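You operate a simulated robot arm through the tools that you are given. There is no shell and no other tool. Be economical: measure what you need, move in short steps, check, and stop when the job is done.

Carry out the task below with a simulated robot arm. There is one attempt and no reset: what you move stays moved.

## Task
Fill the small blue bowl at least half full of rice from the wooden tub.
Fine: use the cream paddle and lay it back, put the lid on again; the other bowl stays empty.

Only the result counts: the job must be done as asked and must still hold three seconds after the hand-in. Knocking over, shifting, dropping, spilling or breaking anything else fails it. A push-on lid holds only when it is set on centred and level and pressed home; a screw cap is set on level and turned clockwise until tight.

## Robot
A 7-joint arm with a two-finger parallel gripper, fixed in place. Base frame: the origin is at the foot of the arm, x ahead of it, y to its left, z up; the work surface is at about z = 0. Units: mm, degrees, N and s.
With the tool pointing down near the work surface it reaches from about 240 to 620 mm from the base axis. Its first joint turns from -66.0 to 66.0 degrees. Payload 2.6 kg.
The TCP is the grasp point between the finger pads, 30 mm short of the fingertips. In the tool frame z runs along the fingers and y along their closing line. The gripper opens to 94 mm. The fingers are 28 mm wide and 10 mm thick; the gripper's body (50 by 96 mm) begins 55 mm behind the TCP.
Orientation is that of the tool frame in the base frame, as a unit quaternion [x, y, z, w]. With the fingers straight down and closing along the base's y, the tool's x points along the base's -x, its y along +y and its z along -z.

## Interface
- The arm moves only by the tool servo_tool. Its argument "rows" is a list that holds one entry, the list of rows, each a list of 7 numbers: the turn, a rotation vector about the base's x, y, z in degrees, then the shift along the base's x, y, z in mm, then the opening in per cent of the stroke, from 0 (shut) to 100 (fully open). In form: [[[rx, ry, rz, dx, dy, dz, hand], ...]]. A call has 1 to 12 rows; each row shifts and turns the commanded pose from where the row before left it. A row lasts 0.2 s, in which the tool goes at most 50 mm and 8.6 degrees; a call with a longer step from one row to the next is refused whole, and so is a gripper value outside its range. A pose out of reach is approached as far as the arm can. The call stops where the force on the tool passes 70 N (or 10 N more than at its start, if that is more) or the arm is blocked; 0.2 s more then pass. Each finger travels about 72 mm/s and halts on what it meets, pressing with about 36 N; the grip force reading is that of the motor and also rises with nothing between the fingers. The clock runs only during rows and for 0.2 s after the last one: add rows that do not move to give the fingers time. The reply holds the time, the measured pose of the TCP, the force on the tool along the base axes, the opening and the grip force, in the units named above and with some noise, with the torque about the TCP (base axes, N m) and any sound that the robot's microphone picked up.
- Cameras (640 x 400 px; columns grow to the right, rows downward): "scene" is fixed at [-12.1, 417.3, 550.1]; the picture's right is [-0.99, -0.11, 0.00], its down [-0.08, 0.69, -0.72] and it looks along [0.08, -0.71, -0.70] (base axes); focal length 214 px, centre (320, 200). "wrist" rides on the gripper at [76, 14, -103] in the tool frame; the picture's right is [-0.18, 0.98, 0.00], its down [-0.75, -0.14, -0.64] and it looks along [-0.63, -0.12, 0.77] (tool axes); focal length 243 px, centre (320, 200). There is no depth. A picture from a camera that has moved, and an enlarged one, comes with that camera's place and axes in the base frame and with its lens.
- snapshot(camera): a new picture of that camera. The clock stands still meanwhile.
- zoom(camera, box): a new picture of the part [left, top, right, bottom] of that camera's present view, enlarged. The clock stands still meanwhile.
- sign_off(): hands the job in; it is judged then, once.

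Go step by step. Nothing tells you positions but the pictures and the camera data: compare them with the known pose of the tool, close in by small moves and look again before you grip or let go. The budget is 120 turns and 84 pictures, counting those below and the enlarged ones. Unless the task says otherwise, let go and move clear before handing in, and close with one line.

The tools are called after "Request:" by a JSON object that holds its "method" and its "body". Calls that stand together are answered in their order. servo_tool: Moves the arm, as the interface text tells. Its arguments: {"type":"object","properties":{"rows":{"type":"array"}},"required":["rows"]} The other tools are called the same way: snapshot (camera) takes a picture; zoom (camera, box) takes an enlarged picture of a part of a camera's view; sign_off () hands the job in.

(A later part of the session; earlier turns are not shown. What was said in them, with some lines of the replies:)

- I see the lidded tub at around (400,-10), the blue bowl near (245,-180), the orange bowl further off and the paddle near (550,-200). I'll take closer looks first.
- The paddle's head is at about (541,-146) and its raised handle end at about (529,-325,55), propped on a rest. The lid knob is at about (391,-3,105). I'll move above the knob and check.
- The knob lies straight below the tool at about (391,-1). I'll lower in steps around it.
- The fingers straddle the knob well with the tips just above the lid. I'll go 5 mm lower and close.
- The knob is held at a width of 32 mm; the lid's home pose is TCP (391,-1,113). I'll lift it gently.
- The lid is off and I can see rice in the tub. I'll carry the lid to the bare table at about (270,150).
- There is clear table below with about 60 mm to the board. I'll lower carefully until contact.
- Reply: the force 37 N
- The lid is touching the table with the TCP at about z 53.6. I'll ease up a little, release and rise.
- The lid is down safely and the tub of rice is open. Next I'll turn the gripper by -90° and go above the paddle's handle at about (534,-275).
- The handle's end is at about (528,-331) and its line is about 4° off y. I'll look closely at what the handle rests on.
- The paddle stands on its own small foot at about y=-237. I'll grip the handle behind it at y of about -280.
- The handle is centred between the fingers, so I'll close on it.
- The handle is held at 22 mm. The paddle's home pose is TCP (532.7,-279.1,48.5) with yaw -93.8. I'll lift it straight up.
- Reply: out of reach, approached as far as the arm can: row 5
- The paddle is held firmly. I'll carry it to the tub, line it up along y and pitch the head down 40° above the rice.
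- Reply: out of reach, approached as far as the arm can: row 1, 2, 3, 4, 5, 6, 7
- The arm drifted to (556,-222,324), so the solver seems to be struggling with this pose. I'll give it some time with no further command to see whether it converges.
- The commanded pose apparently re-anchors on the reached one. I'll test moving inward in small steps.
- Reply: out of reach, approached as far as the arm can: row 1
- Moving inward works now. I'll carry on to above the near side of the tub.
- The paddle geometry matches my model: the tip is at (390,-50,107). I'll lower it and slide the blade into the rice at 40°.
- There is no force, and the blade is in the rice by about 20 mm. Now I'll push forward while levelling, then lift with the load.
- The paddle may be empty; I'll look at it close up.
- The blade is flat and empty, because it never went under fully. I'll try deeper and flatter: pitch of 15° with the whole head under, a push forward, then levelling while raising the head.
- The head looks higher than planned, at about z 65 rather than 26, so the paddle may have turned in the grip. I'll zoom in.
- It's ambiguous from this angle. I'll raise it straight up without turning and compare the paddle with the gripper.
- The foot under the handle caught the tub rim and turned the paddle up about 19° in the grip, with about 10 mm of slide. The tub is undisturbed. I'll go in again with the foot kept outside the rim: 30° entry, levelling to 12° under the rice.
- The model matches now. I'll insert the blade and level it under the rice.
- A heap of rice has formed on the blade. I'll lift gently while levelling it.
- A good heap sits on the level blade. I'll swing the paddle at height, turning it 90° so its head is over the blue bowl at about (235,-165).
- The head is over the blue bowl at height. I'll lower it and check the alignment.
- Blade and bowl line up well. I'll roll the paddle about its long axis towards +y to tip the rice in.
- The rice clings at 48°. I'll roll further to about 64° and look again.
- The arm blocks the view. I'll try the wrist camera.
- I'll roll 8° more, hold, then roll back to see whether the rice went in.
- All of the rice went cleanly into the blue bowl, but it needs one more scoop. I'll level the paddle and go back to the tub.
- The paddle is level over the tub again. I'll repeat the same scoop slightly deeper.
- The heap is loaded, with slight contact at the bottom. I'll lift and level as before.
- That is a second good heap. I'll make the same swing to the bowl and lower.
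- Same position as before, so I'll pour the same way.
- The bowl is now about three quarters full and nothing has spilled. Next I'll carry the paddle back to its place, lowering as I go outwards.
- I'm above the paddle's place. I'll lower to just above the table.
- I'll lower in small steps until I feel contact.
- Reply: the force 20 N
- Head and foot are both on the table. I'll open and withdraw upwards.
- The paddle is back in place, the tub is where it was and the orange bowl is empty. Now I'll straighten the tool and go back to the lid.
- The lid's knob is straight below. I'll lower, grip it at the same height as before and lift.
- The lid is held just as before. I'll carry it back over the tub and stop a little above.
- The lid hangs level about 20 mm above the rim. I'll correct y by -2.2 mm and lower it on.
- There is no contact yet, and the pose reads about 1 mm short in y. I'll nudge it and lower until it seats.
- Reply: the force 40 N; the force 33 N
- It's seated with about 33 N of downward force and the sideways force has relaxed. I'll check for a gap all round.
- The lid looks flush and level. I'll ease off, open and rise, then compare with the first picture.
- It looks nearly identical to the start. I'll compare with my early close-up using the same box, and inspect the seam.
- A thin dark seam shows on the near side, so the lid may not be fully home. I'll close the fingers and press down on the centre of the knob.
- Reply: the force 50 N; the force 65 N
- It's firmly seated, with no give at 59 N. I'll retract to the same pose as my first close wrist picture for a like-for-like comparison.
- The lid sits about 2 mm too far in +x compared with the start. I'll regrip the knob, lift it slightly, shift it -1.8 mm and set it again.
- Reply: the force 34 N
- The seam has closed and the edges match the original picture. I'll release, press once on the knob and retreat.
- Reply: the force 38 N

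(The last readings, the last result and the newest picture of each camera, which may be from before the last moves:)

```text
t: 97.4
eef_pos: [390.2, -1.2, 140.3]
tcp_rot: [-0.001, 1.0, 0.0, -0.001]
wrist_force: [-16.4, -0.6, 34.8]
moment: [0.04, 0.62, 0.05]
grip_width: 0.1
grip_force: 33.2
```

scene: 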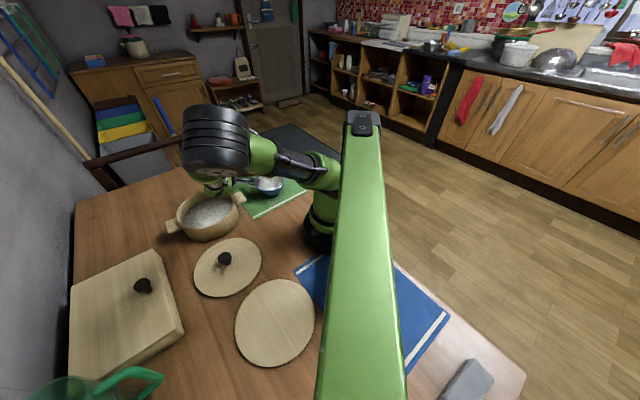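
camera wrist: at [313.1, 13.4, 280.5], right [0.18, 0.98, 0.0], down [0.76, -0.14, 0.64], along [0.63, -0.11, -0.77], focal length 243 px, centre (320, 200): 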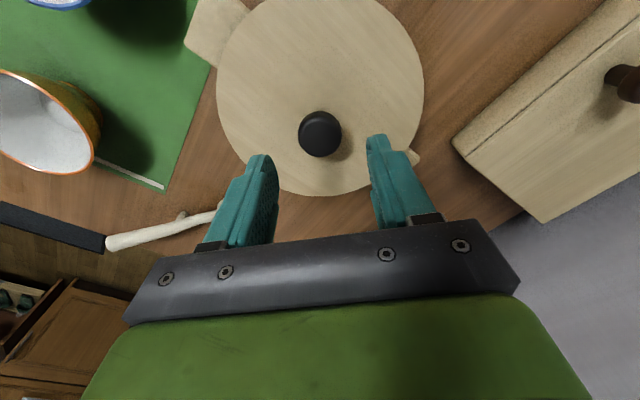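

Request:
{"method": "servo_tool", "body": {"rows": [[[0, 0, 0, 0, 0, -0.7, 0], [0, 0, 0, 0, 0, 0, 0], [0, 0, 0, 0, 0, 3, 0], [0, 0, 0, 0, 0, 20, 0], [0, 0, 0, 0, 0, 40, 0], [0, 0, 0, 0, 0, 45, 0], [0, 0, 0, 0, 0, 45, 0], [0, 0, 0, 0, 0, 0, 0]]]}}

Request:
{"method": "zoom", "body": {"camera": "scene", "box": [165, 180, 255, 240]}}

Request:
{"method": "snapshot", "body": {"camera": "scene"}}

Request:
{"method": "zoom", "body": {"camera": "scene", "box": [150, 130, 330, 250]}}

```text
t: 99.2
eef_pos: [390.2, -1.8, 291.8]
tcp_rot: [-0.003, 1.0, 0.0, -0.001]
wrist_force: [-0.1, -0.2, 0.0]
moment: [0.0, -0.03, 0.01]
grip_width: 0.0
grip_force: 33.3
```

```text
6.67 times, centred on (210, 210) of scene
camera zoom: at [-12.1, 417.3, 550.1], right [-0.99, -0.11, 0.0], down [-0.08, 0.69, -0.72], along [0.08, -0.71, -0.7], focal length 1430 px, centre (1053, 133)
```

zoom: 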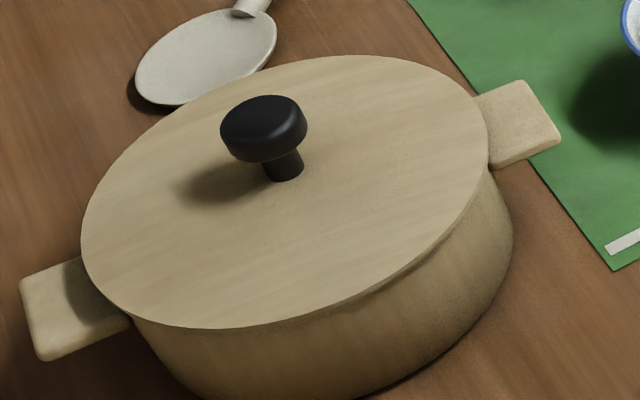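

```text
11 pictures are left
```

scene: 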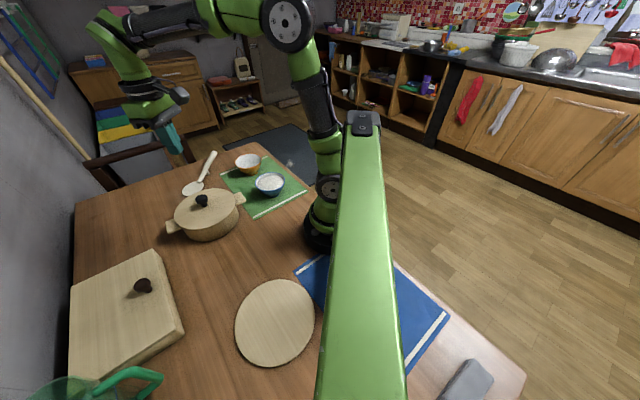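

```text
3.33 times, centred on (240, 190) of scene
camera zoom: at [-12.1, 417.3, 550.1], right [-0.99, -0.11, 0.0], down [-0.08, 0.69, -0.72], along [0.08, -0.71, -0.7], focal length 715 px, centre (587, 233)
```

zoom: 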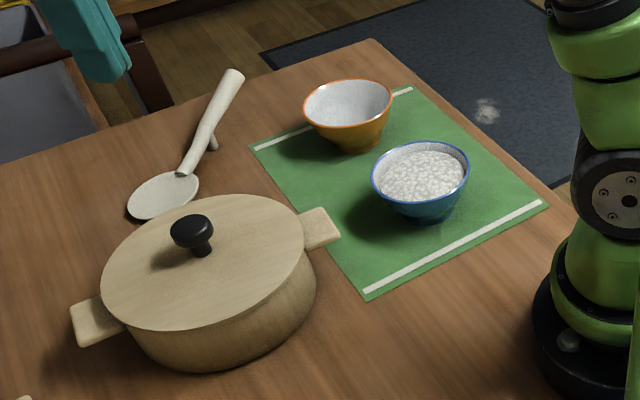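

The lid sits flush where it was, the paddle is back, the orange bowl is empty and the blue bowl is well over half full. The arm is clear, so I'm handing in.

Request:
{"method": "sign_off", "body": {}}

```text
The job is handed in.
```

I filled the blue bowl to about three quarters with rice from the tub; the lid is back on, the cream paddle is back in its place, the orange bowl is still empty, and I saw no rice spilled.
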